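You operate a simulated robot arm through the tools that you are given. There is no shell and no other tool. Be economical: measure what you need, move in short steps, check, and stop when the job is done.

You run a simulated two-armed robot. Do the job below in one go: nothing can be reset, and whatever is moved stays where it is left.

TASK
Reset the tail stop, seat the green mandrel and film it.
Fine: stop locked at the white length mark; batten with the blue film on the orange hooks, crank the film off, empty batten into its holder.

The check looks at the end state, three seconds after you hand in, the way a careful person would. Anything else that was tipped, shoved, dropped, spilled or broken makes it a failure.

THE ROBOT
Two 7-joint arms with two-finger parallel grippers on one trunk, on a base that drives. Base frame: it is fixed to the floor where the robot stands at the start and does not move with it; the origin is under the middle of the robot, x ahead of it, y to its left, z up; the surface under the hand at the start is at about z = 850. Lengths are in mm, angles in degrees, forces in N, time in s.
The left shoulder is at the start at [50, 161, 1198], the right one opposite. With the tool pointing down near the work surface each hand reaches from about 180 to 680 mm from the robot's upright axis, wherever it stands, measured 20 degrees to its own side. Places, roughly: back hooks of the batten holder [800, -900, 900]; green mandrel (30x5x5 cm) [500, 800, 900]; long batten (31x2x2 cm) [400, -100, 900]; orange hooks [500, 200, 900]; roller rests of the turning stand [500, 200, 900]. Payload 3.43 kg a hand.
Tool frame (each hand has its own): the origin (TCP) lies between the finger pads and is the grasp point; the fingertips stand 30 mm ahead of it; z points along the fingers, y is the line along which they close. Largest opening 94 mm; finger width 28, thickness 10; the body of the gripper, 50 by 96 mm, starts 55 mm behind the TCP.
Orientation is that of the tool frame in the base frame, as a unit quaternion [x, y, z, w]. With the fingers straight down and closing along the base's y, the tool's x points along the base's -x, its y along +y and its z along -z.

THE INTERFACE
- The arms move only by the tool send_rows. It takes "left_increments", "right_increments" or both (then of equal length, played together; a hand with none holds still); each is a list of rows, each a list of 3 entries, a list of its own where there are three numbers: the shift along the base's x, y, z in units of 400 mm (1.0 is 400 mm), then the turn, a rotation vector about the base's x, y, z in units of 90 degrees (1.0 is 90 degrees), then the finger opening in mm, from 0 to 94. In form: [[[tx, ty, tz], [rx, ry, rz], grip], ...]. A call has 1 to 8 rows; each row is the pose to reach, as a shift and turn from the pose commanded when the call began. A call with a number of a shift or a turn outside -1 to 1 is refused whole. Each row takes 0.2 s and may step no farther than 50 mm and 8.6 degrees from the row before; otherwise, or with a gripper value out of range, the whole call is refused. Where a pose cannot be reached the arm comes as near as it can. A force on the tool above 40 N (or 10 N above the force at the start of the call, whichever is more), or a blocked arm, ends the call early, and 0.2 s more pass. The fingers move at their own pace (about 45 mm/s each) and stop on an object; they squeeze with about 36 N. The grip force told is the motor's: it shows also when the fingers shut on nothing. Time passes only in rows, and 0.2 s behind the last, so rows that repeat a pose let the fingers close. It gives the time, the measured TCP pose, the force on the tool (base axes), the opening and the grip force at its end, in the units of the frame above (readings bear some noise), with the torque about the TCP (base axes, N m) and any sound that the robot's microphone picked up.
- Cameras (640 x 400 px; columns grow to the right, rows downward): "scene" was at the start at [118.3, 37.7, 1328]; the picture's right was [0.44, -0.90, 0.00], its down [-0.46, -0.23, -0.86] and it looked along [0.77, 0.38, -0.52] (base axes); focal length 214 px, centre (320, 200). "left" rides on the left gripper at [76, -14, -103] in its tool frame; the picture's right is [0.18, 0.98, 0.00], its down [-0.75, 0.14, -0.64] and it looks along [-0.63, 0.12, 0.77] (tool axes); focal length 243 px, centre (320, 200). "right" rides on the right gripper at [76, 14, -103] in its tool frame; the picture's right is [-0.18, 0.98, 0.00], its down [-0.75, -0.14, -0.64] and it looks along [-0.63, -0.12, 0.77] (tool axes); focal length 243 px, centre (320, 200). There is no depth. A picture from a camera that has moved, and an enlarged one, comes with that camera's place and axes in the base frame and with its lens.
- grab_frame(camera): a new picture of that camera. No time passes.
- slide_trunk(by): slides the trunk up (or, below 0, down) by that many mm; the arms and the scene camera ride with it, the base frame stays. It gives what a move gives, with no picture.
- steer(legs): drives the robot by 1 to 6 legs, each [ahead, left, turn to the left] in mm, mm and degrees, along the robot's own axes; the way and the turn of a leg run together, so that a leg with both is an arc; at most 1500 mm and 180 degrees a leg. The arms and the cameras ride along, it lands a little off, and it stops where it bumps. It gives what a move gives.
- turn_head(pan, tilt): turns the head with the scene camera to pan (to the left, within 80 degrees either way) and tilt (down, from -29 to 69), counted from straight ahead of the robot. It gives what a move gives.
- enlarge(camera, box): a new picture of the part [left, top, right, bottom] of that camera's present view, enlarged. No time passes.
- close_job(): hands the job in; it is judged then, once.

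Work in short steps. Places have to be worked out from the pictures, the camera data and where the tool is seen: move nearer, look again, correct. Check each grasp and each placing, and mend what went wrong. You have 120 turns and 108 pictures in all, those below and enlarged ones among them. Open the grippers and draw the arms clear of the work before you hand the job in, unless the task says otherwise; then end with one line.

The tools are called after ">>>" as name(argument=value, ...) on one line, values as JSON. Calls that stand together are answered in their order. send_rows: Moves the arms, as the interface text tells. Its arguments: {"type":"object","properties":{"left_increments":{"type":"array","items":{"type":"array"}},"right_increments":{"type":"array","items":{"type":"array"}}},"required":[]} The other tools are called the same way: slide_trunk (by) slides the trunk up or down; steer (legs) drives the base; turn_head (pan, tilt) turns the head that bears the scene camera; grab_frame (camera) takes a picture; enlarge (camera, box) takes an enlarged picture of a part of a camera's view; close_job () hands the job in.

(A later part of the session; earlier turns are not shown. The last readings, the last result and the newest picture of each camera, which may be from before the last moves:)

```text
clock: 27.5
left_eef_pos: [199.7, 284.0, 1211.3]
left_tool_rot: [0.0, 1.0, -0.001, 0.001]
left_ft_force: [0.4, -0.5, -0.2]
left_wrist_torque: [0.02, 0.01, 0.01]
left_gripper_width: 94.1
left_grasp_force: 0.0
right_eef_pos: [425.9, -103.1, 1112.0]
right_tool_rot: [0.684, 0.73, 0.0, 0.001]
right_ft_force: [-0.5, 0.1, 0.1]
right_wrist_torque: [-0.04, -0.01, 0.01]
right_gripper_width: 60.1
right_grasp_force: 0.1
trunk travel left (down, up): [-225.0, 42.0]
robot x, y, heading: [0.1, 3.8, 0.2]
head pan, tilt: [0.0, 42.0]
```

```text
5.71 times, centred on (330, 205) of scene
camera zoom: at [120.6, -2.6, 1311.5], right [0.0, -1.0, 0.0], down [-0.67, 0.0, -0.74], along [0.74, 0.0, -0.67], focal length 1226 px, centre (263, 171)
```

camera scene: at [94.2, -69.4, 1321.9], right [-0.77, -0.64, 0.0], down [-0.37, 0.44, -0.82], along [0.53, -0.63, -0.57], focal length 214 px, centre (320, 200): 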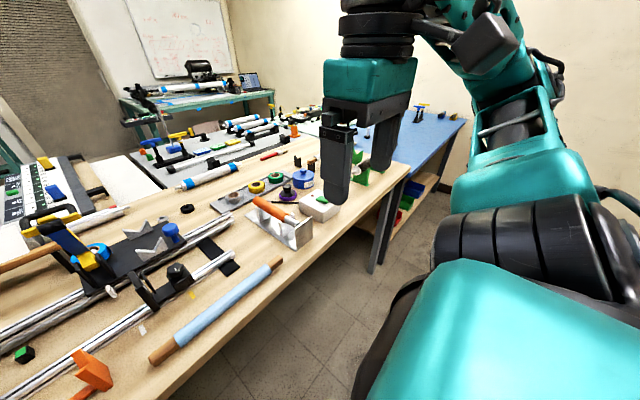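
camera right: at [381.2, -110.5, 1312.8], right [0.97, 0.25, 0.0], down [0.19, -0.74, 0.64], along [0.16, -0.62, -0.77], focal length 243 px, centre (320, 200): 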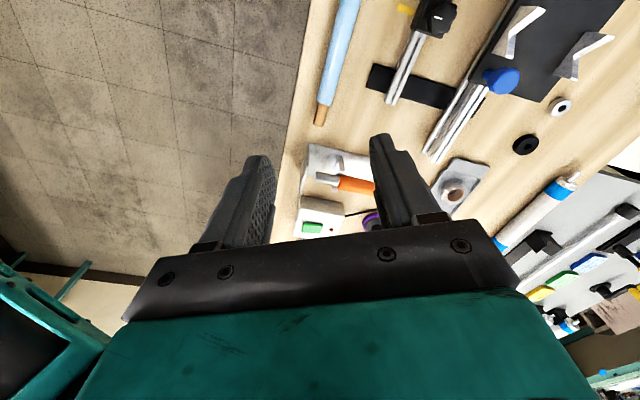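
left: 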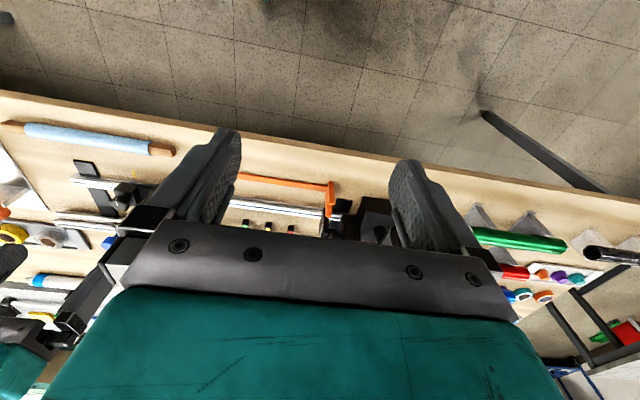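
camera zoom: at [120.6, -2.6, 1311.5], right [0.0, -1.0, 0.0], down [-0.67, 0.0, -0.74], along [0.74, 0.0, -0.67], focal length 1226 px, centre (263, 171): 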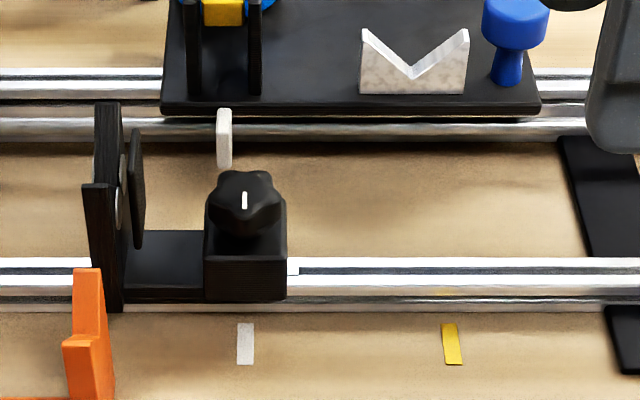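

The stop is done. Now I drive left about 600 mm to reach the green mandrel, then look at the rack and the headstock.

>>> steer(legs=[[0, 600, 0]])

>>> turn_head(pan=15, tilt=42)

>>> grab_frame(camera="scene")

```text
clock: 33.3
left_eef_pos: [198.9, 888.4, 1209.6]
left_tool_rot: [-0.002, 1.0, 0.0, 0.001]
left_ft_force: [-0.1, -0.4, -0.6]
left_wrist_torque: [-0.01, -0.01, 0.0]
left_gripper_width: 93.9
left_grasp_force: 0.1
right_eef_pos: [426.5, 502.3, 1111.6]
right_tool_rot: [0.685, 0.729, 0.0, 0.0]
right_ft_force: [-0.4, -0.4, 0.7]
right_wrist_torque: [-0.02, 0.01, -0.01]
right_gripper_width: 60.0
right_grasp_force: 0.0
trunk travel left (down, up): [-225.0, 42.0]
robot x, y, heading: [-4.8, 604.4, -0.1]
head pan, tilt: [0.0, 42.0]
```

```text
clock: 34.1
left_eef_pos: [199.1, 887.0, 1210.6]
left_tool_rot: [-0.001, 1.0, -0.001, 0.001]
left_ft_force: [1.1, -0.1, -0.9]
left_wrist_torque: [-0.02, 0.03, 0.0]
left_gripper_width: 93.8
left_grasp_force: 0.0
right_eef_pos: [426.5, 502.3, 1110.5]
right_tool_rot: [0.685, 0.729, -0.001, 0.0]
right_ft_force: [-0.8, 0.2, 0.3]
right_wrist_torque: [-0.01, -0.01, -0.01]
right_gripper_width: 60.1
right_grasp_force: 0.0
trunk travel left (down, up): [-225.0, 42.0]
robot x, y, heading: [2.7, 605.5, -0.1]
head pan, tilt: [15.0, 42.0]
```

```text
73 pictures are left
camera scene: at [118.2, 623.9, 1311.4], right [0.26, -0.97, 0.0], down [-0.65, -0.17, -0.74], along [0.72, 0.19, -0.67], focal length 214 px, centre (320, 200)
```

scene: 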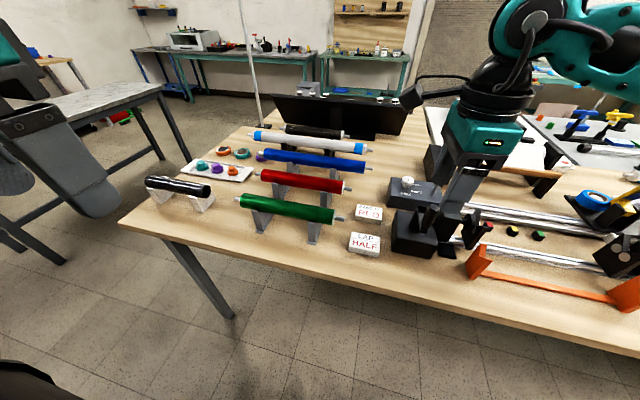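

Two cards are visible. I read them, inspect the dial and lever, and zoom on the green mandrel.

>>> enlarge(camera="scene", box=[335, 170, 455, 265])

>>> enlarge(camera="scene", box=[220, 150, 360, 250])

```text
4.21 times, centred on (395, 218) of scene
camera zoom: at [118.2, 623.9, 1311.4], right [0.26, -0.97, 0.0], down [-0.65, -0.17, -0.74], along [0.72, 0.19, -0.67], focal length 903 px, centre (4, 126)
```

zoom: 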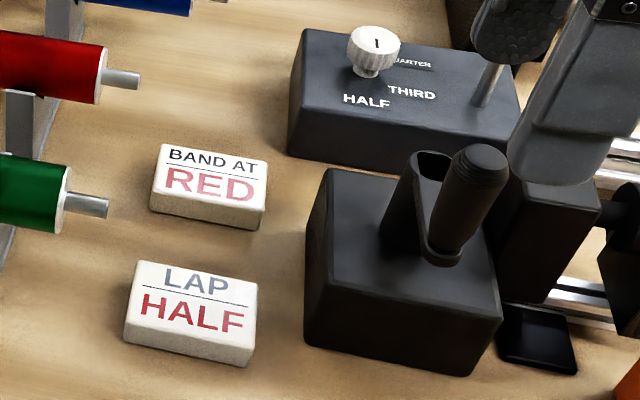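

```text
4.00 times, centred on (290, 200) of scene
camera zoom: at [118.2, 623.9, 1311.4], right [0.26, -0.97, 0.0], down [-0.65, -0.17, -0.74], along [0.72, 0.19, -0.67], focal length 858 px, centre (440, 200)
```

zoom: 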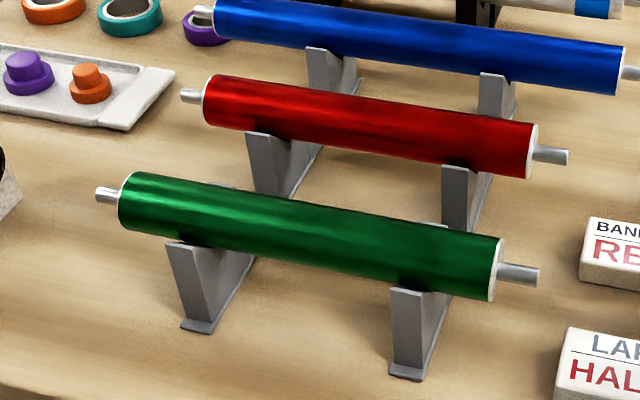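

The cards ("BAND AT RED", "LAP HALF") concern banding and lap. The green mandrel lies along y, with its axis at about x≈497, centre y≈822, z≈905. I bring the left hand above it, yawed +90° to close along x.

>>> send_rows(left_increments=[[[0.06, -0.012, 0], [0, 0, 0.09], 84], [[0.12, -0.024, 0], [0, 0, 0.18], 84], [[0.18, -0.036, 0], [0, 0, 0.27], 84], [[0.24, -0.05, 0], [0, 0, 0.36], 84], [[0.3, -0.07, 0], [0, 0, 0.45], 84], [[0.36, -0.09, 0], [0, 0, 0.54], 84], [[0.42, -0.11, 0], [0, 0, 0.63], 84], [[0.48, -0.13, 0], [0, 0, 0.72], 84]])

>>> send_rows(left_increments=[[[0.05, -0.006, -0.09], [0, 0, 0.07], 84], [[0.1, -0.012, -0.18], [0, 0, 0.14], 84], [[0.16, -0.018, -0.27], [0, 0, 0.21], 84], [[0.21, -0.025, -0.36], [0, 0, 0.28], 84], [[0.265, -0.03, -0.44], [0, 0, 0.28], 84], [[0.265, -0.03, -0.5], [0, 0, 0.28], 84]])

>>> grab_frame(camera="left")

>>> enlarge(camera="scene", box=[220, 130, 360, 250])

```text
clock: 35.9
left_eef_pos: [393.1, 835.4, 1209.8]
left_tool_rot: [-0.537, 0.844, -0.001, 0.0]
left_ft_force: [-0.6, 0.3, 0.0]
left_wrist_torque: [-0.02, 0.03, 0.03]
left_gripper_width: 84.0
left_grasp_force: 0.1
right_eef_pos: [426.2, 501.6, 1111.1]
right_tool_rot: [0.685, 0.729, 0.0, 0.0]
right_ft_force: [-0.6, -0.5, 0.0]
right_wrist_torque: [0.01, 0.01, -0.02]
right_gripper_width: 59.8
right_grasp_force: 0.0
trunk travel left (down, up): [-225.0, 42.0]
robot x, y, heading: [1.8, 605.1, -0.0]
head pan, tilt: [15.0, 42.0]
```

```text
clock: 37.3
left_eef_pos: [498.2, 824.2, 1009.7]
left_tool_rot: [0.708, -0.706, -0.001, -0.002]
left_ft_force: [0.6, 0.4, 0.3]
left_wrist_torque: [-0.01, 0.01, -0.03]
left_gripper_width: 84.2
left_grasp_force: 0.1
right_eef_pos: [425.4, 501.9, 1110.6]
right_tool_rot: [0.685, 0.729, 0.001, 0.0]
right_ft_force: [-0.2, -0.6, -0.4]
right_wrist_torque: [-0.03, -0.01, 0.03]
right_gripper_width: 60.2
right_grasp_force: 0.0
trunk travel left (down, up): [-225.0, 42.0]
robot x, y, heading: [1.9, 605.2, -0.2]
head pan, tilt: [15.0, 42.0]
```

```text
70 pictures are left
camera left: at [512.5, 748.7, 1111.7], right [-0.98, -0.19, 0.0], down [-0.14, 0.75, 0.64], along [-0.12, 0.63, -0.77], focal length 243 px, centre (320, 200)
```

left: 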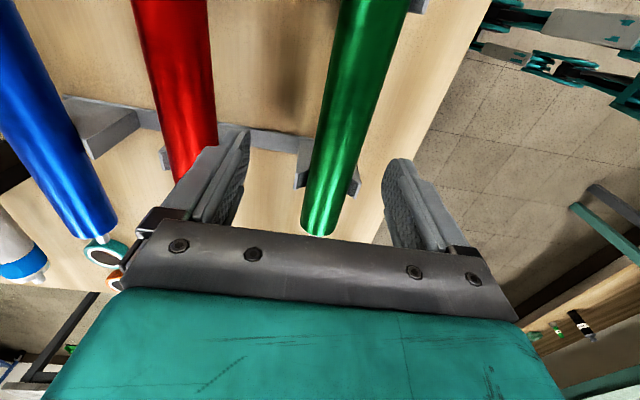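

```text
3.33 times, centred on (290, 190) of scene
camera zoom: at [118.1, 624.1, 1311.4], right [0.26, -0.97, 0.0], down [-0.65, -0.17, -0.74], along [0.72, 0.19, -0.67], focal length 715 px, centre (420, 233)
```

zoom: 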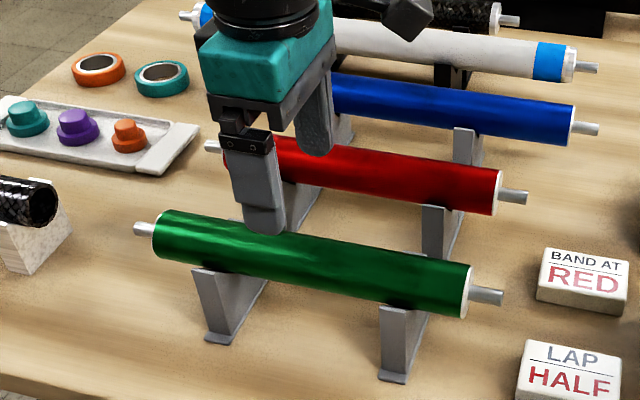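

Combining both cameras, the mandrel axis is at x≈476, centre y≈808, z≈928. I align, lower around it and close.

>>> send_rows(left_increments=[[[-0.053, -0.04, 0], [0, 0, 0], 90], [[-0.053, -0.04, -0.07], [0, 0, 0], 90], [[-0.053, -0.04, -0.14], [0, 0, 0], 90], [[-0.053, -0.04, -0.205], [0, 0, 0], 90], [[-0.053, -0.04, -0.205], [0, 0, 0], 90]])

>>> enlarge(camera="scene", box=[220, 130, 360, 250])

>>> grab_frame(camera="left")

```text
clock: 38.5
left_eef_pos: [470.1, 813.3, 934.7]
left_tool_rot: [0.708, -0.706, 0.0, 0.0]
left_ft_force: [0.4, -0.1, 0.2]
left_wrist_torque: [0.02, 0.0, -0.01]
left_gripper_width: 90.0
left_grasp_force: 0.0
left hand out of reach, approached as far as the arm can: row 4, 5
right_eef_pos: [425.9, 502.3, 1112.0]
right_tool_rot: [0.684, 0.729, 0.0, 0.0]
right_ft_force: [-0.2, 0.2, 0.8]
right_wrist_torque: [0.03, -0.02, 0.01]
right_gripper_width: 59.9
right_grasp_force: 0.0
trunk travel left (down, up): [-225.0, 42.0]
robot x, y, heading: [-1.7, 603.1, -0.2]
head pan, tilt: [15.0, 42.0]
```

```text
3.33 times, centred on (290, 190) of scene
camera zoom: at [118.2, 623.9, 1311.4], right [0.26, -0.97, 0.0], down [-0.65, -0.17, -0.74], along [0.72, 0.19, -0.67], focal length 715 px, centre (420, 233)
```

zoom: 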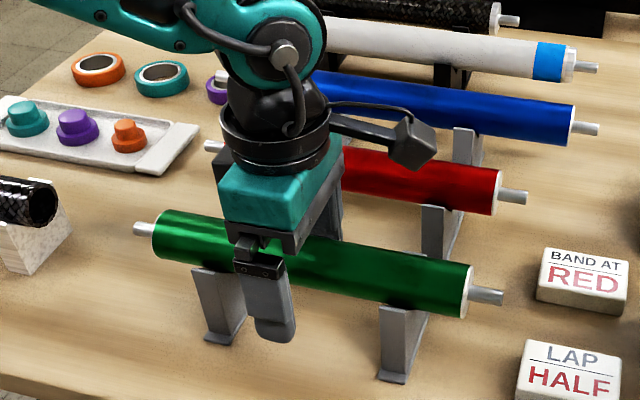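

```text
67 pictures are left
camera left: at [484.4, 738.0, 1036.0], right [-0.98, -0.19, 0.0], down [-0.14, 0.75, 0.64], along [-0.12, 0.63, -0.77], focal length 243 px, centre (320, 200)
```

left: 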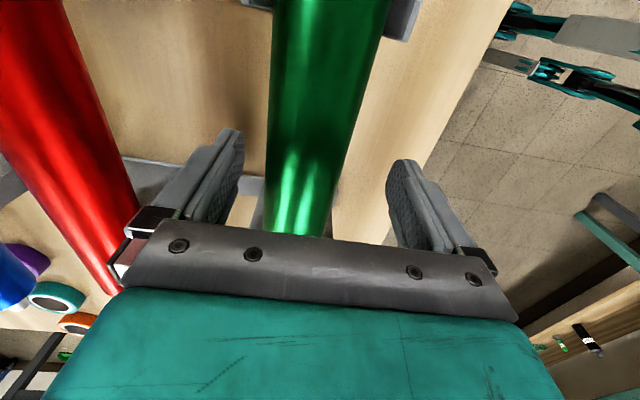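

The arm stops just short of the target, but the fingers straddle the mandrel well (TCP z 935, axis ≈928). I close here.

>>> send_rows(left_increments=[[[-0.012, 0.0125, 0.018], [0, 0, 0], 80], [[-0.012, 0.0125, 0.018], [0, 0, 0], 60], [[-0.012, 0.0125, 0.018], [0, 0, 0], 40], [[-0.012, 0.0125, 0.018], [0, 0, 0], 40], [[-0.012, 0.0125, 0.018], [0, 0, 0], 40], [[-0.012, 0.0125, 0.018], [0, 0, 0], 40]])

>>> send_rows(left_increments=[[[0, 0, 0.03], [0, 0, 0], 40], [[0, 0, 0.08], [0, 0, 0], 40], [[0, 0, 0.15], [0, 0, 0], 40], [[0, 0, 0.25], [0, 0, 0], 40]])

>>> enlarge(camera="scene", box=[200, 110, 380, 250])

```text
clock: 39.9
left_eef_pos: [468.2, 817.6, 944.0]
left_tool_rot: [0.708, -0.707, 0.003, -0.003]
left_ft_force: [19.6, -0.7, 13.5]
left_wrist_torque: [-0.01, -0.33, -0.07]
left_gripper_width: 51.6
left_grasp_force: 10.5
right_eef_pos: [427.5, 501.0, 1110.6]
right_tool_rot: [0.684, 0.729, -0.002, 0.0]
right_ft_force: [-0.2, -0.5, 0.1]
right_wrist_torque: [-0.02, 0.01, 0.0]
right_gripper_width: 60.0
right_grasp_force: 0.0
trunk travel left (down, up): [-225.0, 42.0]
robot x, y, heading: [-2.3, 606.0, 0.1]
head pan, tilt: [15.0, 42.0]
```

```text
clock: 40.9
left_eef_pos: [464.6, 819.3, 1041.9]
left_tool_rot: [-0.707, 0.707, 0.0, 0.0]
left_ft_force: [0.1, 1.4, 0.0]
left_wrist_torque: [0.03, 0.0, -0.04]
left_gripper_width: 40.1
left_grasp_force: 0.0
right_eef_pos: [425.8, 500.7, 1112.7]
right_tool_rot: [0.685, 0.729, 0.0, 0.0]
right_ft_force: [0.0, 0.6, 0.0]
right_wrist_torque: [0.01, 0.0, 0.03]
right_gripper_width: 60.0
right_grasp_force: 0.1
trunk travel left (down, up): [-225.0, 42.0]
robot x, y, heading: [0.8, 605.6, -0.0]
head pan, tilt: [15.0, 42.0]
```

```text
2.86 times, centred on (290, 180) of scene
camera zoom: at [117.8, 623.8, 1311.4], right [0.26, -0.97, 0.0], down [-0.65, -0.17, -0.74], along [0.72, 0.19, -0.67], focal length 613 px, centre (406, 257)
```

zoom: 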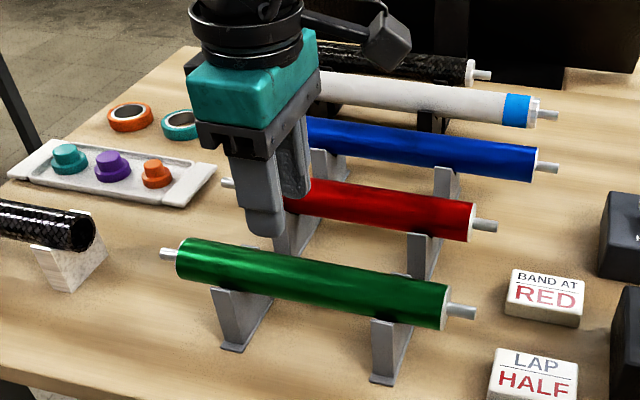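

The hand rode up and slid off the top, and the mandrel is still in its cradles. I raise the hand, move the robot 120 mm left and lower the trunk 60 for better reach.

>>> send_rows(left_increments=[[[0, -0.05, 0.06], [0, 0, 0], 90], [[0, -0.1, 0.12], [0, 0, 0], 90], [[0, -0.15, 0.15], [0, 0, 0], 90], [[0, -0.2, 0.15], [0, 0, 0], 90], [[0, -0.25, 0.15], [0, 0, 0], 90], [[0, -0.29, 0.15], [0, 0, 0], 90]])

>>> steer(legs=[[0, 120, 0]])

>>> slide_trunk(by=-60)

>>> grab_frame(camera="left")

>>> enlarge(camera="scene", box=[220, 110, 440, 270])

```text
clock: 42.3
left_eef_pos: [449.2, 729.7, 1101.8]
left_tool_rot: [0.707, -0.707, 0.001, 0.0]
left_ft_force: [0.0, 0.6, 0.5]
left_wrist_torque: [0.01, -0.02, 0.0]
left_gripper_width: 89.8
left_grasp_force: 0.1
left hand out of reach, approached as far as the arm can: row 5, 6
right_eef_pos: [426.3, 502.9, 1110.7]
right_tool_rot: [0.685, 0.729, 0.0, 0.0]
right_ft_force: [-0.2, 0.8, 0.0]
right_wrist_torque: [-0.04, 0.0, -0.03]
right_gripper_width: 59.7
right_grasp_force: 0.1
trunk travel left (down, up): [-225.0, 42.0]
robot x, y, heading: [-1.3, 605.8, -0.1]
head pan, tilt: [15.0, 42.0]
```

```text
clock: 44.0
left_eef_pos: [449.0, 851.2, 1103.7]
left_tool_rot: [0.708, -0.706, 0.0, -0.001]
left_ft_force: [-0.8, 0.1, -0.5]
left_wrist_torque: [0.0, -0.04, -0.02]
left_gripper_width: 89.7
left_grasp_force: 0.0
right_eef_pos: [426.2, 621.8, 1110.9]
right_tool_rot: [0.683, 0.73, 0.0, 0.0]
right_ft_force: [0.0, 0.4, -0.9]
right_wrist_torque: [-0.04, -0.02, -0.01]
right_gripper_width: 60.1
right_grasp_force: 0.2
trunk travel left (down, up): [-225.0, 42.0]
robot x, y, heading: [0.4, 723.8, 0.2]
head pan, tilt: [15.0, 42.0]
```

```text
clock: 45.0
left_eef_pos: [449.5, 850.1, 1042.2]
left_tool_rot: [0.708, -0.706, 0.002, -0.002]
left_ft_force: [-0.1, 0.1, -0.6]
left_wrist_torque: [0.0, -0.02, -0.02]
left_gripper_width: 89.9
left_grasp_force: 0.0
right_eef_pos: [425.6, 622.4, 1051.0]
right_tool_rot: [0.684, 0.73, 0.0, -0.001]
right_ft_force: [-0.3, -0.5, 0.2]
right_wrist_torque: [0.01, -0.01, 0.0]
right_gripper_width: 60.0
right_grasp_force: 0.0
trunk travel left (down, up): [-165.0, 102.0]
robot x, y, heading: [-1.2, 724.2, 0.3]
head pan, tilt: [15.0, 42.0]
```

```text
65 pictures are left
camera left: at [463.4, 774.9, 1144.3], right [-0.98, -0.19, 0.0], down [-0.14, 0.75, 0.64], along [-0.12, 0.63, -0.77], focal length 243 px, centre (320, 200)
```

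left: 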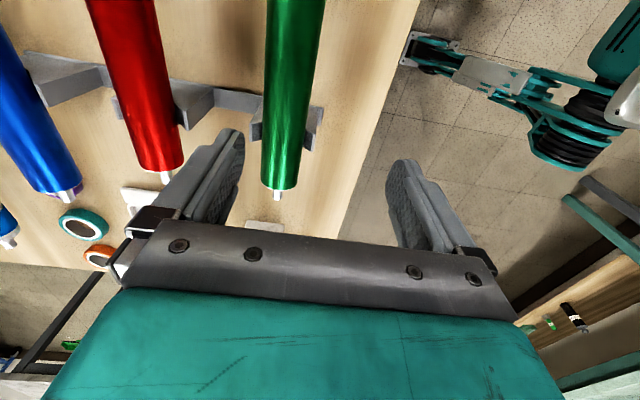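

```text
2.50 times, centred on (330, 190) of scene
camera zoom: at [117.8, 744.2, 1251.4], right [0.26, -0.97, 0.0], down [-0.65, -0.17, -0.74], along [0.72, 0.19, -0.67], focal length 536 px, centre (295, 225)
```

zoom: 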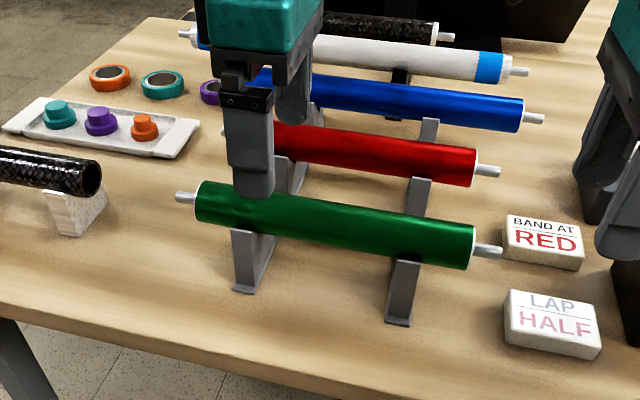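

The limit seems to come from the hand being too close with the wrist at this yaw. The mandrel is unmoved (x≈476, y 658–957, z≈928). I back the base up 90 mm so it lies further out, then re-approach.

>>> steer(legs=[[-90, 0, 0]])

>>> send_rows(left_increments=[[[0.08, -0.02, 0.03], [0, 0, 0], 90], [[0.16, -0.04, 0.03], [0, 0, 0], 90], [[0.22, -0.07, 0.03], [0, 0, 0], 90], [[0.27, -0.1, 0.03], [0, 0, 0], 90]])

```text
clock: 46.1
left_eef_pos: [360.3, 850.4, 1042.6]
left_tool_rot: [0.707, -0.707, 0.001, -0.002]
left_ft_force: [-0.7, -0.7, -0.6]
left_wrist_torque: [0.0, -0.04, 0.01]
left_gripper_width: 89.9
left_grasp_force: 0.0
right_eef_pos: [336.4, 621.9, 1050.9]
right_tool_rot: [0.685, 0.728, 0.0, 0.0]
right_ft_force: [-0.5, -0.4, 0.5]
right_wrist_torque: [0.0, 0.0, 0.02]
right_gripper_width: 60.0
right_grasp_force: 0.2
trunk travel left (down, up): [-165.0, 102.0]
robot x, y, heading: [-87.9, 727.3, -0.1]
head pan, tilt: [15.0, 42.0]
```

```text
clock: 47.1
left_eef_pos: [404.7, 882.9, 1051.5]
left_tool_rot: [0.708, -0.706, 0.001, -0.001]
left_ft_force: [0.1, 0.3, -0.5]
left_wrist_torque: [-0.02, 0.02, -0.04]
left_gripper_width: 89.9
left_grasp_force: 0.1
left hand out of reach, approached as far as the arm can: row 1, 2, 3, 4
right_eef_pos: [338.2, 621.9, 1050.8]
right_tool_rot: [0.684, 0.73, 0.0, 0.0]
right_ft_force: [0.4, 0.2, 0.2]
right_wrist_torque: [0.0, 0.0, 0.02]
right_gripper_width: 60.1
right_grasp_force: 0.1
trunk travel left (down, up): [-165.0, 102.0]
robot x, y, heading: [-88.3, 725.4, 0.3]
head pan, tilt: [15.0, 42.0]
```

The arm is near a wrist limit with yaw +90. Since the right arm worked well at yaw -90 and the arms may be identical, I rotate the left hand to yaw -90 instead.

>>> send_rows(left_increments=[[[-0.02, -0.01, 0.02], [0, 0, -0.09], 90], [[-0.04, -0.02, 0.04], [0, 0, -0.18], 90], [[-0.06, -0.03, 0.05], [0, 0, -0.27], 90], [[-0.08, -0.04, 0.05], [0, 0, -0.36], 90], [[-0.1, -0.05, 0.05], [0, 0, -0.45], 90], [[-0.1, -0.05, 0.05], [0, 0, -0.54], 90], [[-0.1, -0.05, 0.05], [0, 0, -0.63], 90], [[-0.1, -0.05, 0.05], [0, 0, -0.72], 90]])

>>> send_rows(left_increments=[[[0, 0, 0], [0, 0, -0.09], 90], [[0, 0, 0], [0, 0, -0.18], 90], [[0, 0, 0], [0, 0, -0.27], 90], [[0, 0, 0], [0, 0, -0.36], 90], [[0, 0, 0], [0, 0, -0.45], 90], [[0, 0, 0], [0, 0, -0.54], 90], [[0, 0, 0], [0, 0, -0.63], 90], [[0, 0, 0], [0, 0, -0.72], 90]])

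>>> send_rows(left_increments=[[[0, 0, 0], [0, 0, -0.09], 90], [[0, 0, 0], [0, 0, -0.18], 90], [[0, 0, 0], [0, 0, -0.27], 90], [[0, 0, 0], [0, 0, -0.36], 90], [[0, 0, 0], [0, 0, -0.45], 90], [[0, 0, 0], [0, 0, -0.54], 90], [[0, 0, 0], [0, 0, -0.56], 90]])

```text
clock: 48.9
left_eef_pos: [362.3, 862.4, 1073.8]
left_tool_rot: [-0.217, 0.976, -0.001, 0.0]
left_ft_force: [-0.6, -0.3, -0.2]
left_wrist_torque: [-0.02, 0.05, 0.0]
left_gripper_width: 89.9
left_grasp_force: 0.0
right_eef_pos: [337.5, 621.9, 1051.3]
right_tool_rot: [0.685, 0.729, 0.0, 0.0]
right_ft_force: [-1.0, 0.4, 0.1]
right_wrist_torque: [-0.02, 0.0, 0.01]
right_gripper_width: 59.8
right_grasp_force: 0.1
trunk travel left (down, up): [-165.0, 102.0]
robot x, y, heading: [-86.2, 722.4, -0.1]
head pan, tilt: [15.0, 42.0]
```

```text
clock: 50.7
left_eef_pos: [362.1, 861.8, 1073.4]
left_tool_rot: [0.34, 0.941, -0.001, 0.0]
left_ft_force: [0.5, -0.7, 0.5]
left_wrist_torque: [0.0, 0.0, 0.0]
left_gripper_width: 89.8
left_grasp_force: 0.0
right_eef_pos: [336.8, 622.2, 1051.8]
right_tool_rot: [0.684, 0.729, 0.0, -0.001]
right_ft_force: [0.0, -0.3, -0.1]
right_wrist_torque: [-0.01, -0.01, -0.01]
right_gripper_width: 60.0
right_grasp_force: 0.0
trunk travel left (down, up): [-165.0, 102.0]
robot x, y, heading: [-90.8, 722.6, -0.0]
head pan, tilt: [15.0, 42.0]
```

```text
clock: 52.3
left_eef_pos: [211.3, 806.2, 1059.8]
left_tool_rot: [0.678, 0.735, 0.01, 0.01]
left_ft_force: [0.1, -0.1, -0.9]
left_wrist_torque: [-0.01, -0.04, 0.0]
left_gripper_width: 90.0
left_grasp_force: 0.1
left hand out of reach, approached as far as the arm can: row 2, 3, 4, 5, 6, 7
right_eef_pos: [336.5, 622.6, 1051.3]
right_tool_rot: [0.685, 0.729, 0.0, 0.0]
right_ft_force: [0.0, 0.2, -1.1]
right_wrist_torque: [-0.02, -0.02, 0.02]
right_gripper_width: 60.0
right_grasp_force: 0.0
trunk travel left (down, up): [-165.0, 102.0]
robot x, y, heading: [-89.3, 726.2, -0.0]
head pan, tilt: [15.0, 42.0]
```

Yaw -90 is blocked at about -45°, so the arms are mirrored. I return the left hand to its initial relative posture at yaw 0 first.

>>> send_rows(left_increments=[[[-0.02, 0.05, 0.03], [0, 0, 0.09], 90], [[-0.05, 0.1, 0.06], [0, 0, 0.18], 90], [[-0.08, 0.15, 0.09], [0, 0, 0.27], 90], [[-0.11, 0.2, 0.12], [0, 0, 0.36], 90], [[-0.14, 0.26, 0.15], [0, 0, 0.45], 90], [[-0.17, 0.32, 0.18], [0, 0, 0.54], 90], [[-0.2, 0.38, 0.2], [0, 0, 0.63], 90], [[-0.22, 0.44, 0.22], [0, 0, 0.72], 90]])

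>>> send_rows(left_increments=[[[0, 0.03, 0], [0, 0, 0.09], 90], [[0, 0.06, 0], [0, 0, 0.18], 90], [[0, 0.06, 0], [0, 0, 0.229], 90]])

>>> steer(legs=[[50, -198, 0], [0, 0, 30]])

>>> turn_head(pan=0, tilt=42)

>>> grab_frame(camera="scene")

```text
clock: 54.1
left_eef_pos: [122.0, 982.2, 1147.1]
left_tool_rot: [0.177, 0.984, 0.014, 0.003]
left_ft_force: [0.3, -0.8, 0.2]
left_wrist_torque: [0.0, -0.01, 0.01]
left_gripper_width: 89.9
left_grasp_force: 0.0
right_eef_pos: [336.2, 622.8, 1051.2]
right_tool_rot: [0.684, 0.729, 0.0, 0.0]
right_ft_force: [-0.1, 0.2, 0.0]
right_wrist_torque: [0.02, 0.01, 0.01]
right_gripper_width: 59.8
right_grasp_force: 0.1
trunk travel left (down, up): [-165.0, 102.0]
robot x, y, heading: [-95.2, 722.9, 0.0]
head pan, tilt: [15.0, 42.0]
```

```text
clock: 54.9
left_eef_pos: [122.8, 1004.4, 1147.9]
left_tool_rot: [-0.002, 1.0, 0.014, 0.0]
left_ft_force: [-0.3, -0.2, 0.6]
left_wrist_torque: [0.0, 0.01, 0.03]
left_gripper_width: 90.1
left_grasp_force: 0.0
right_eef_pos: [337.9, 622.2, 1050.5]
right_tool_rot: [0.685, 0.729, 0.001, 0.001]
right_ft_force: [0.2, -0.5, 0.1]
right_wrist_torque: [-0.02, -0.01, -0.02]
right_gripper_width: 60.2
right_grasp_force: 0.1
trunk travel left (down, up): [-165.0, 102.0]
robot x, y, heading: [-86.3, 727.2, 0.2]
head pan, tilt: [15.0, 42.0]
```

```text
clock: 58.7
left_eef_pos: [4.8, 877.9, 1147.5]
left_tool_rot: [-0.261, 0.965, 0.014, -0.003]
left_ft_force: [0.6, 0.0, 0.0]
left_wrist_torque: [0.02, -0.02, -0.02]
left_gripper_width: 90.0
left_grasp_force: 0.1
right_eef_pos: [380.4, 652.7, 1050.9]
right_tool_rot: [0.471, 0.882, 0.0, 0.0]
right_ft_force: [-0.5, 0.0, 0.7]
right_wrist_torque: [0.04, 0.01, -0.02]
right_gripper_width: 60.2
right_grasp_force: 0.1
trunk travel left (down, up): [-165.0, 102.0]
robot x, y, heading: [-36.6, 527.9, 30.3]
head pan, tilt: [15.0, 42.0]
```

```text
clock: 59.5
left_eef_pos: [4.8, 877.3, 1148.7]
left_tool_rot: [-0.26, 0.965, 0.014, -0.003]
left_ft_force: [0.4, -0.3, -0.5]
left_wrist_torque: [-0.03, 0.02, 0.03]
left_gripper_width: 90.0
left_grasp_force: 0.0
right_eef_pos: [381.8, 653.4, 1051.5]
right_tool_rot: [0.471, 0.882, 0.0, 0.0]
right_ft_force: [-1.0, 0.1, 0.2]
right_wrist_torque: [-0.03, 0.02, -0.02]
right_gripper_width: 60.0
right_grasp_force: 0.0
trunk travel left (down, up): [-165.0, 102.0]
robot x, y, heading: [-37.4, 528.8, 30.0]
head pan, tilt: [0.0, 42.0]
```

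```text
63 pictures are left
camera scene: at [65.6, 588.1, 1251.4], right [0.5, -0.86, 0.0], down [-0.58, -0.34, -0.74], along [0.64, 0.37, -0.67], focal length 214 px, centre (320, 200)
```

scene: 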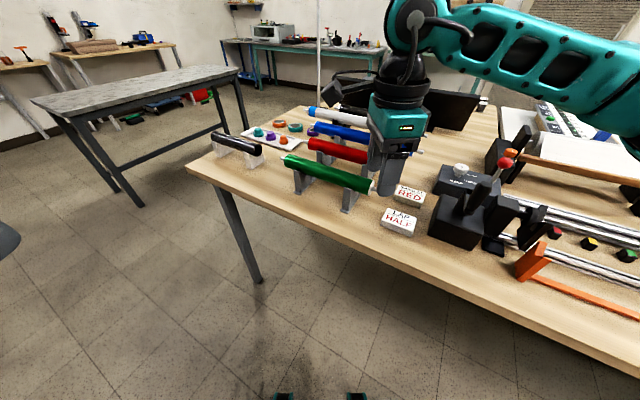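

The robot is well placed with heading 30°. I draw the right hand back and bring the left over the mandrel, with world yaw 90 and a fix for the small tilt.

>>> send_rows(left_increments=[[[0.115, -0.02, 0], [-0.0096, -0.0158, 0.08], 90], [[0.23, -0.04, 0], [-0.0096, -0.0158, 0.16], 90], [[0.345, -0.06, 0], [-0.0096, -0.0158, 0.24], 90], [[0.46, -0.08, 0], [-0.0096, -0.0158, 0.32], 90], [[0.575, -0.1, 0], [-0.0096, -0.0158, 0.4], 90], [[0.69, -0.12, 0], [-0.0096, -0.0158, 0.48], 90], [[0.805, -0.14, 0], [-0.0096, -0.0158, 0.56], 90], [[0.92, -0.16, 0], [-0.0096, -0.0158, 0.64], 90]], right_increments=[[[-0.05, -0.05, 0], [0, 0, 0], 60], [[-0.1, -0.1, 0], [0, 0, 0], 60], [[-0.15, -0.15, 0], [0, 0, 0], 60], [[-0.2, -0.2, 0], [0, 0, 0], 60], [[-0.25, -0.25, 0], [0, 0, 0], 60], [[-0.3, -0.3, 0], [0, 0, 0], 60], [[-0.3, -0.35, 0], [0, 0, 0], 60], [[-0.3, -0.35, 0], [0, 0, 0], 60]])

>>> send_rows(left_increments=[[[0.05, -0.005, -0.05], [0, 0, 0.01], 90], [[0.11, -0.01, -0.1], [0, 0, 0.02], 90], [[0.17, -0.012, -0.16], [0, 0, 0.025], 90], [[0.23, -0.015, -0.22], [0, 0, 0.025], 90], [[0.257, -0.017, -0.27], [0, 0, 0.025], 90]])

>>> grab_frame(camera="left")

```text
clock: 61.3
left_eef_pos: [281.8, 905.3, 1157.3]
left_tool_rot: [-0.688, 0.726, 0.0, -0.001]
left_ft_force: [0.5, -0.1, -0.5]
left_wrist_torque: [-0.06, 0.04, 0.0]
left_gripper_width: 89.9
left_grasp_force: 0.1
left hand out of reach, approached as far as the arm can: row 6, 7, 8
right_eef_pos: [262.1, 515.8, 1049.2]
right_tool_rot: [0.472, 0.882, -0.001, 0.0]
right_ft_force: [0.7, 0.9, -0.2]
right_wrist_torque: [-0.04, 0.0, 0.01]
right_gripper_width: 60.1
right_grasp_force: 0.2
trunk travel left (down, up): [-165.0, 102.0]
robot x, y, heading: [-40.0, 525.5, 30.4]
head pan, tilt: [0.0, 42.0]
```

```text
clock: 62.5
left_eef_pos: [310.1, 915.6, 1049.4]
left_tool_rot: [0.708, -0.706, 0.0, -0.001]
left_ft_force: [0.1, 0.4, -0.9]
left_wrist_torque: [0.0, -0.02, -0.01]
left_gripper_width: 90.1
left_grasp_force: 0.0
left hand out of reach, approached as far as the arm can: row 1, 2, 3, 4, 5
right_eef_pos: [260.9, 514.7, 1050.6]
right_tool_rot: [0.471, 0.882, 0.0, 0.0]
right_ft_force: [0.3, -0.6, 0.0]
right_wrist_torque: [0.01, -0.01, 0.0]
right_gripper_width: 59.7
right_grasp_force: 0.2
trunk travel left (down, up): [-165.0, 102.0]
robot x, y, heading: [-40.3, 530.5, 30.1]
head pan, tilt: [0.0, 42.0]
```

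```text
62 pictures are left
camera left: at [323.5, 840.3, 1151.6], right [-0.98, -0.19, 0.0], down [-0.14, 0.75, 0.64], along [-0.12, 0.63, -0.77], focal length 243 px, centre (320, 200)
```

left: 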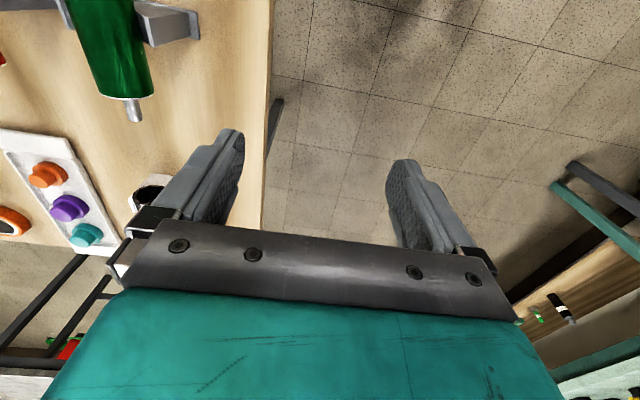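

The left arm's posture branch jams when reaching inward, but the right arm handled exactly this pose. I'll use the right arm for the mandrel: tuck the left, straighten the robot and drive so the mandrel lies where the right arm works well.

>>> send_rows(left_increments=[[[-0.08, 0, 0.04], [0, 0, -0.08], 90], [[-0.16, 0, 0.08], [0, 0, -0.16], 90], [[-0.24, 0, 0.12], [0, 0, -0.24], 90], [[-0.32, -0.01, 0.16], [0, 0, -0.32], 90], [[-0.4, -0.02, 0.2], [0, 0, -0.4], 90], [[-0.48, -0.03, 0.24], [0, 0, -0.48], 90], [[-0.56, -0.04, 0.25], [0, 0, -0.56], 90], [[-0.64, -0.04, 0.25], [0, 0, -0.64], 90]])

>>> steer(legs=[[0, 0, -30.2], [-25, 375, 0]])

>>> turn_head(pan=-15, tilt=45)

>>> grab_frame(camera="scene")

```text
clock: 64.3
left_eef_pos: [52.4, 902.0, 1151.8]
left_tool_rot: [-0.278, 0.961, 0.0, 0.001]
left_ft_force: [-0.3, -0.1, -0.7]
left_wrist_torque: [-0.03, 0.0, -0.01]
left_gripper_width: 90.3
left_grasp_force: 0.2
right_eef_pos: [260.9, 513.8, 1050.3]
right_tool_rot: [0.472, 0.882, 0.001, 0.0]
right_ft_force: [0.2, -0.8, -0.7]
right_wrist_torque: [-0.03, -0.04, -0.01]
right_gripper_width: 59.8
right_grasp_force: 0.1
trunk travel left (down, up): [-165.0, 102.0]
robot x, y, heading: [-36.1, 524.6, 30.2]
head pan, tilt: [0.0, 42.0]
```

```text
clock: 69.6
left_eef_pos: [204.2, 1179.2, 1151.3]
left_tool_rot: [-0.018, 1.0, 0.0, 0.0]
left_ft_force: [-0.5, -1.0, 0.2]
left_wrist_torque: [0.0, 0.0, 0.05]
left_gripper_width: 89.9
left_grasp_force: 0.1
right_eef_pos: [190.0, 739.5, 1050.4]
right_tool_rot: [0.686, 0.728, -0.001, 0.0]
right_ft_force: [-0.3, 0.2, -0.5]
right_wrist_torque: [0.02, 0.0, 0.02]
right_gripper_width: 60.1
right_grasp_force: 0.0
trunk travel left (down, up): [-165.0, 102.0]
robot x, y, heading: [-63.0, 900.0, -0.3]
head pan, tilt: [0.0, 42.0]
```

```text
clock: 70.4
left_eef_pos: [203.6, 1179.1, 1149.5]
left_tool_rot: [-0.018, 1.0, 0.0, 0.0]
left_ft_force: [-0.4, 0.2, -0.3]
left_wrist_torque: [0.01, 0.01, 0.01]
left_gripper_width: 90.0
left_grasp_force: 0.0
right_eef_pos: [190.6, 740.5, 1049.8]
right_tool_rot: [0.686, 0.728, 0.0, -0.001]
right_ft_force: [0.5, -0.8, -0.5]
right_wrist_torque: [-0.01, 0.0, -0.01]
right_gripper_width: 59.9
right_grasp_force: 0.0
trunk travel left (down, up): [-165.0, 102.0]
robot x, y, heading: [-62.9, 904.7, -0.4]
head pan, tilt: [-15.0, 45.0]
```

```text
61 pictures are left
camera scene: at [53.4, 880.2, 1247.1], right [-0.26, -0.97, 0.0], down [-0.68, 0.19, -0.71], along [0.68, -0.19, -0.71], focal length 214 px, centre (320, 200)
```

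scene: 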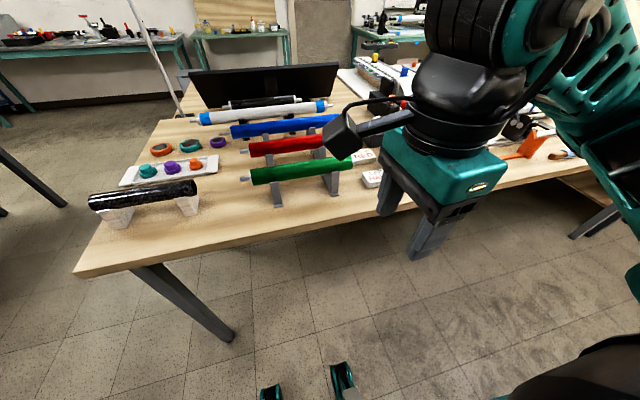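

Now I bring the right hand over the mandrel at about (476, 807), fingers open.

>>> send_rows(right_increments=[[[0.1, 0.024, 0], [0, 0, -0.005], 90], [[0.2, 0.048, 0], [0, 0, -0.01], 90], [[0.3, 0.072, 0], [0, 0, -0.015], 90], [[0.4, 0.096, 0], [0, 0, -0.02], 90], [[0.5, 0.12, 0], [0, 0, -0.025], 90], [[0.6, 0.144, 0], [0, 0, -0.03], 90], [[0.7, 0.166, 0], [0, 0, -0.035], 90], [[0.715, 0.166, 0], [0, 0, -0.038], 90]])

>>> grab_frame(camera="right")

```text
clock: 72.2
left_eef_pos: [204.6, 1177.7, 1151.1]
left_tool_rot: [-0.019, 1.0, 0.001, 0.0]
left_ft_force: [-0.1, -0.3, 0.2]
left_wrist_torque: [-0.02, -0.01, 0.01]
left_gripper_width: 90.0
left_grasp_force: 0.0
right_eef_pos: [475.0, 806.3, 1051.8]
right_tool_rot: [0.707, 0.707, 0.001, 0.0]
right_ft_force: [0.4, -0.1, 0.6]
right_wrist_torque: [0.0, 0.02, 0.01]
right_gripper_width: 89.8
right_grasp_force: 0.0
trunk travel left (down, up): [-165.0, 102.0]
robot x, y, heading: [-62.6, 904.1, -0.1]
head pan, tilt: [-15.0, 45.0]
```

```text
60 pictures are left
camera right: at [490.6, 881.8, 1153.2], right [0.98, -0.18, 0.0], down [-0.14, -0.75, 0.64], along [-0.12, -0.63, -0.77], focal length 243 px, centre (320, 200)
```

right: 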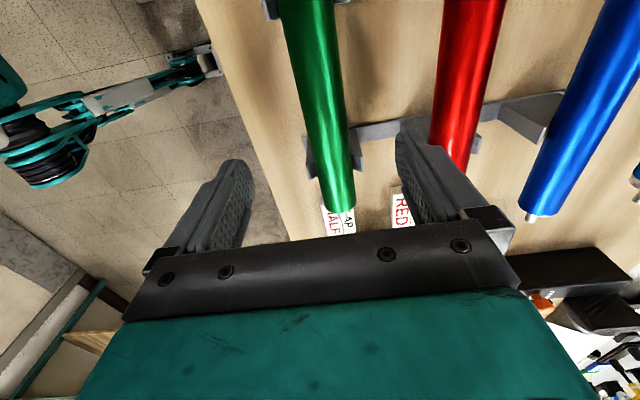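

It's centred (mandrel x≈476). I descend around it and close.

>>> send_rows(right_increments=[[[0.002, 0, -0.1], [0, 0, 0], 90], [[0.002, 0, -0.2], [0, 0, 0], 90], [[0.002, 0, -0.31], [0, 0, 0], 90], [[0.002, 0, -0.31], [0, 0, 0], 90]])

>>> send_rows(right_increments=[[[0, 0, 0], [0, 0, 0], 70], [[0, 0, 0], [0, 0, 0], 50], [[0, 0, 0], [0, 0, 0], 40], [[0, 0, 0], [0, 0, 0], 40], [[0, 0, 0], [0, 0, 0], 40]])

>>> grab_frame(camera="right")

```text
clock: 73.2
left_eef_pos: [206.0, 1179.0, 1151.9]
left_tool_rot: [-0.018, 1.0, 0.001, 0.0]
left_ft_force: [0.2, -0.5, 0.1]
left_wrist_torque: [0.02, 0.02, -0.03]
left_gripper_width: 90.2
left_grasp_force: 0.2
right_eef_pos: [476.3, 805.3, 926.0]
right_tool_rot: [0.708, 0.707, 0.0, 0.0]
right_ft_force: [-0.1, 0.4, 0.3]
right_wrist_torque: [-0.01, 0.04, -0.02]
right_gripper_width: 89.9
right_grasp_force: 0.1
trunk travel left (down, up): [-165.0, 102.0]
robot x, y, heading: [-61.7, 904.4, -0.3]
head pan, tilt: [-15.0, 45.0]
```

```text
clock: 74.4
left_eef_pos: [205.8, 1179.1, 1149.1]
left_tool_rot: [-0.018, 1.0, 0.0, 0.0]
left_ft_force: [-0.7, -0.1, -0.3]
left_wrist_torque: [0.0, -0.07, -0.02]
left_gripper_width: 89.9
left_grasp_force: 0.0
right_eef_pos: [477.4, 804.6, 927.3]
right_tool_rot: [0.708, 0.706, 0.003, 0.001]
right_ft_force: [14.3, 0.2, 6.1]
right_wrist_torque: [0.06, -0.11, 0.01]
right_gripper_width: 44.9
right_grasp_force: 36.4
trunk travel left (down, up): [-165.0, 102.0]
robot x, y, heading: [-62.9, 902.9, -0.0]
head pan, tilt: [-15.0, 45.0]
```

```text
59 pictures are left
camera right: at [492.8, 881.2, 1029.6], right [0.98, -0.19, 0.0], down [-0.14, -0.75, 0.64], along [-0.12, -0.63, -0.77], focal length 243 px, centre (320, 200)
```

right: 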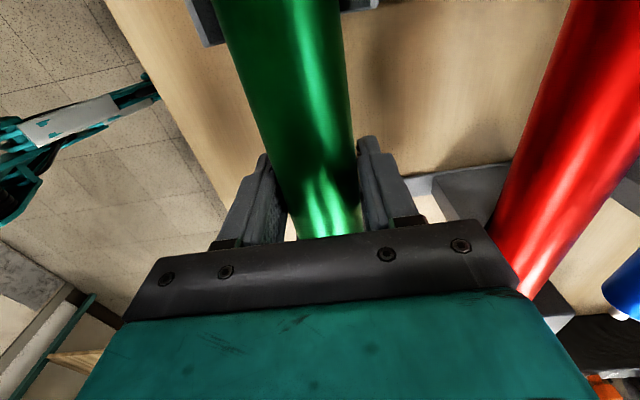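

Gripped at 45 mm with 36 N. I lift slowly.

>>> send_rows(right_increments=[[[0, 0, 0.02], [0, 0, 0], 38], [[0, 0, 0.06], [0, 0, 0], 38], [[0, 0, 0.12], [0, 0, 0], 38], [[0, 0, 0.2], [0, 0, 0], 38], [[0, 0, 0.28], [0, 0, 0], 38], [[0, 0, 0.36], [0, 0, 0], 38]])

>>> grab_frame(camera="scene")

```text
clock: 75.8
left_eef_pos: [204.2, 1178.2, 1151.3]
left_tool_rot: [-0.018, 1.0, -0.001, 0.0]
left_ft_force: [-0.1, 0.6, -0.4]
left_wrist_torque: [0.0, 0.0, -0.02]
left_gripper_width: 89.7
left_grasp_force: 0.1
right_eef_pos: [475.6, 805.5, 1070.9]
right_tool_rot: [0.707, 0.707, 0.0, 0.0]
right_ft_force: [0.0, 0.4, -2.9]
right_wrist_torque: [-0.01, -0.01, 0.07]
right_gripper_width: 45.1
right_grasp_force: 35.9
trunk travel left (down, up): [-165.0, 102.0]
robot x, y, heading: [-60.7, 905.6, -0.2]
head pan, tilt: [-15.0, 45.0]
```

```text
58 pictures are left
camera scene: at [53.4, 880.2, 1247.0], right [-0.26, -0.96, 0.0], down [-0.68, 0.19, -0.71], along [0.68, -0.19, -0.71], focal length 214 px, centre (320, 200)
```

scene: 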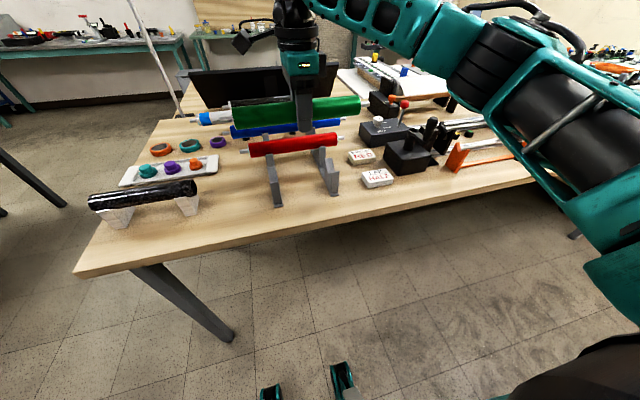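

Lifted (about 0.3 kg, balanced). I drive right to the stand, keeping the mandrel high.

>>> steer(legs=[[0, -600, 0], [62, 0, 0]])

>>> turn_head(pan=0, tilt=45)

>>> grab_frame(camera="scene")

```text
clock: 82.1
left_eef_pos: [264.4, 577.7, 1149.5]
left_tool_rot: [-0.017, 1.0, 0.0, 0.0]
left_ft_force: [-0.6, 0.5, -0.7]
left_wrist_torque: [0.01, -0.01, 0.01]
left_gripper_width: 90.0
left_grasp_force: 0.1
right_eef_pos: [535.3, 203.5, 1069.9]
right_tool_rot: [0.708, 0.707, 0.0, -0.001]
right_ft_force: [0.7, -0.6, -3.4]
right_wrist_torque: [-0.01, 0.0, 0.01]
right_gripper_width: 44.9
right_grasp_force: 36.4
trunk travel left (down, up): [-165.0, 102.0]
robot x, y, heading: [-5.6, 303.3, -0.4]
head pan, tilt: [-15.0, 45.0]
```

```text
clock: 82.9
left_eef_pos: [264.8, 576.3, 1150.1]
left_tool_rot: [-0.016, 1.0, 0.001, 0.0]
left_ft_force: [-0.1, 0.1, -0.8]
left_wrist_torque: [-0.02, 0.0, 0.01]
left_gripper_width: 89.9
left_grasp_force: 0.0
right_eef_pos: [534.3, 203.6, 1070.4]
right_tool_rot: [0.709, 0.706, 0.0, 0.0]
right_ft_force: [0.3, -0.4, -2.7]
right_wrist_torque: [0.02, -0.03, 0.0]
right_gripper_width: 44.6
right_grasp_force: 36.1
trunk travel left (down, up): [-165.0, 102.0]
robot x, y, heading: [-0.7, 300.1, -0.3]
head pan, tilt: [0.0, 45.0]
```

```text
57 pictures are left
camera scene: at [114.6, 299.6, 1247.0], right [-0.01, -1.0, 0.0], down [-0.71, 0.01, -0.71], along [0.71, -0.01, -0.71], focal length 214 px, centre (320, 200)
```

scene: 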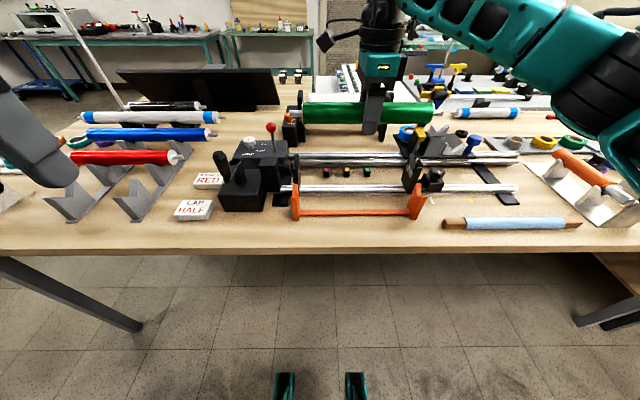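

I zoom on the headstock end, tail rest and dial from here to find the roller rests exactly.

>>> enlarge(camera="scene", box=[205, 115, 325, 220])

>>> enlarge(camera="scene", box=[390, 130, 470, 220])

```text
3.81 times, centred on (265, 168) of scene
camera zoom: at [114.6, 299.6, 1247.0], right [-0.01, -1.0, 0.0], down [-0.71, 0.01, -0.71], along [0.71, -0.01, -0.71], focal length 817 px, centre (530, 324)
```

zoom: 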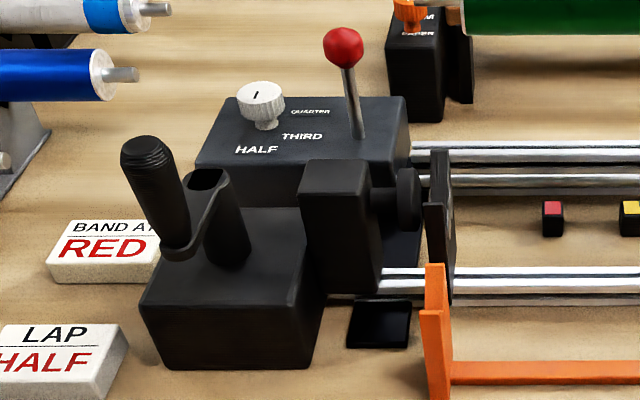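

```text
4.44 times, centred on (430, 175) of scene
camera zoom: at [114.6, 299.6, 1247.0], right [-0.01, -1.0, 0.0], down [-0.71, 0.01, -0.71], along [0.71, -0.01, -0.71], focal length 953 px, centre (-169, 311)
```

zoom: 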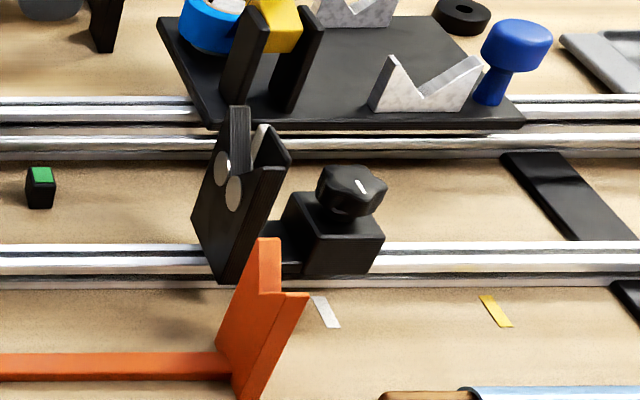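

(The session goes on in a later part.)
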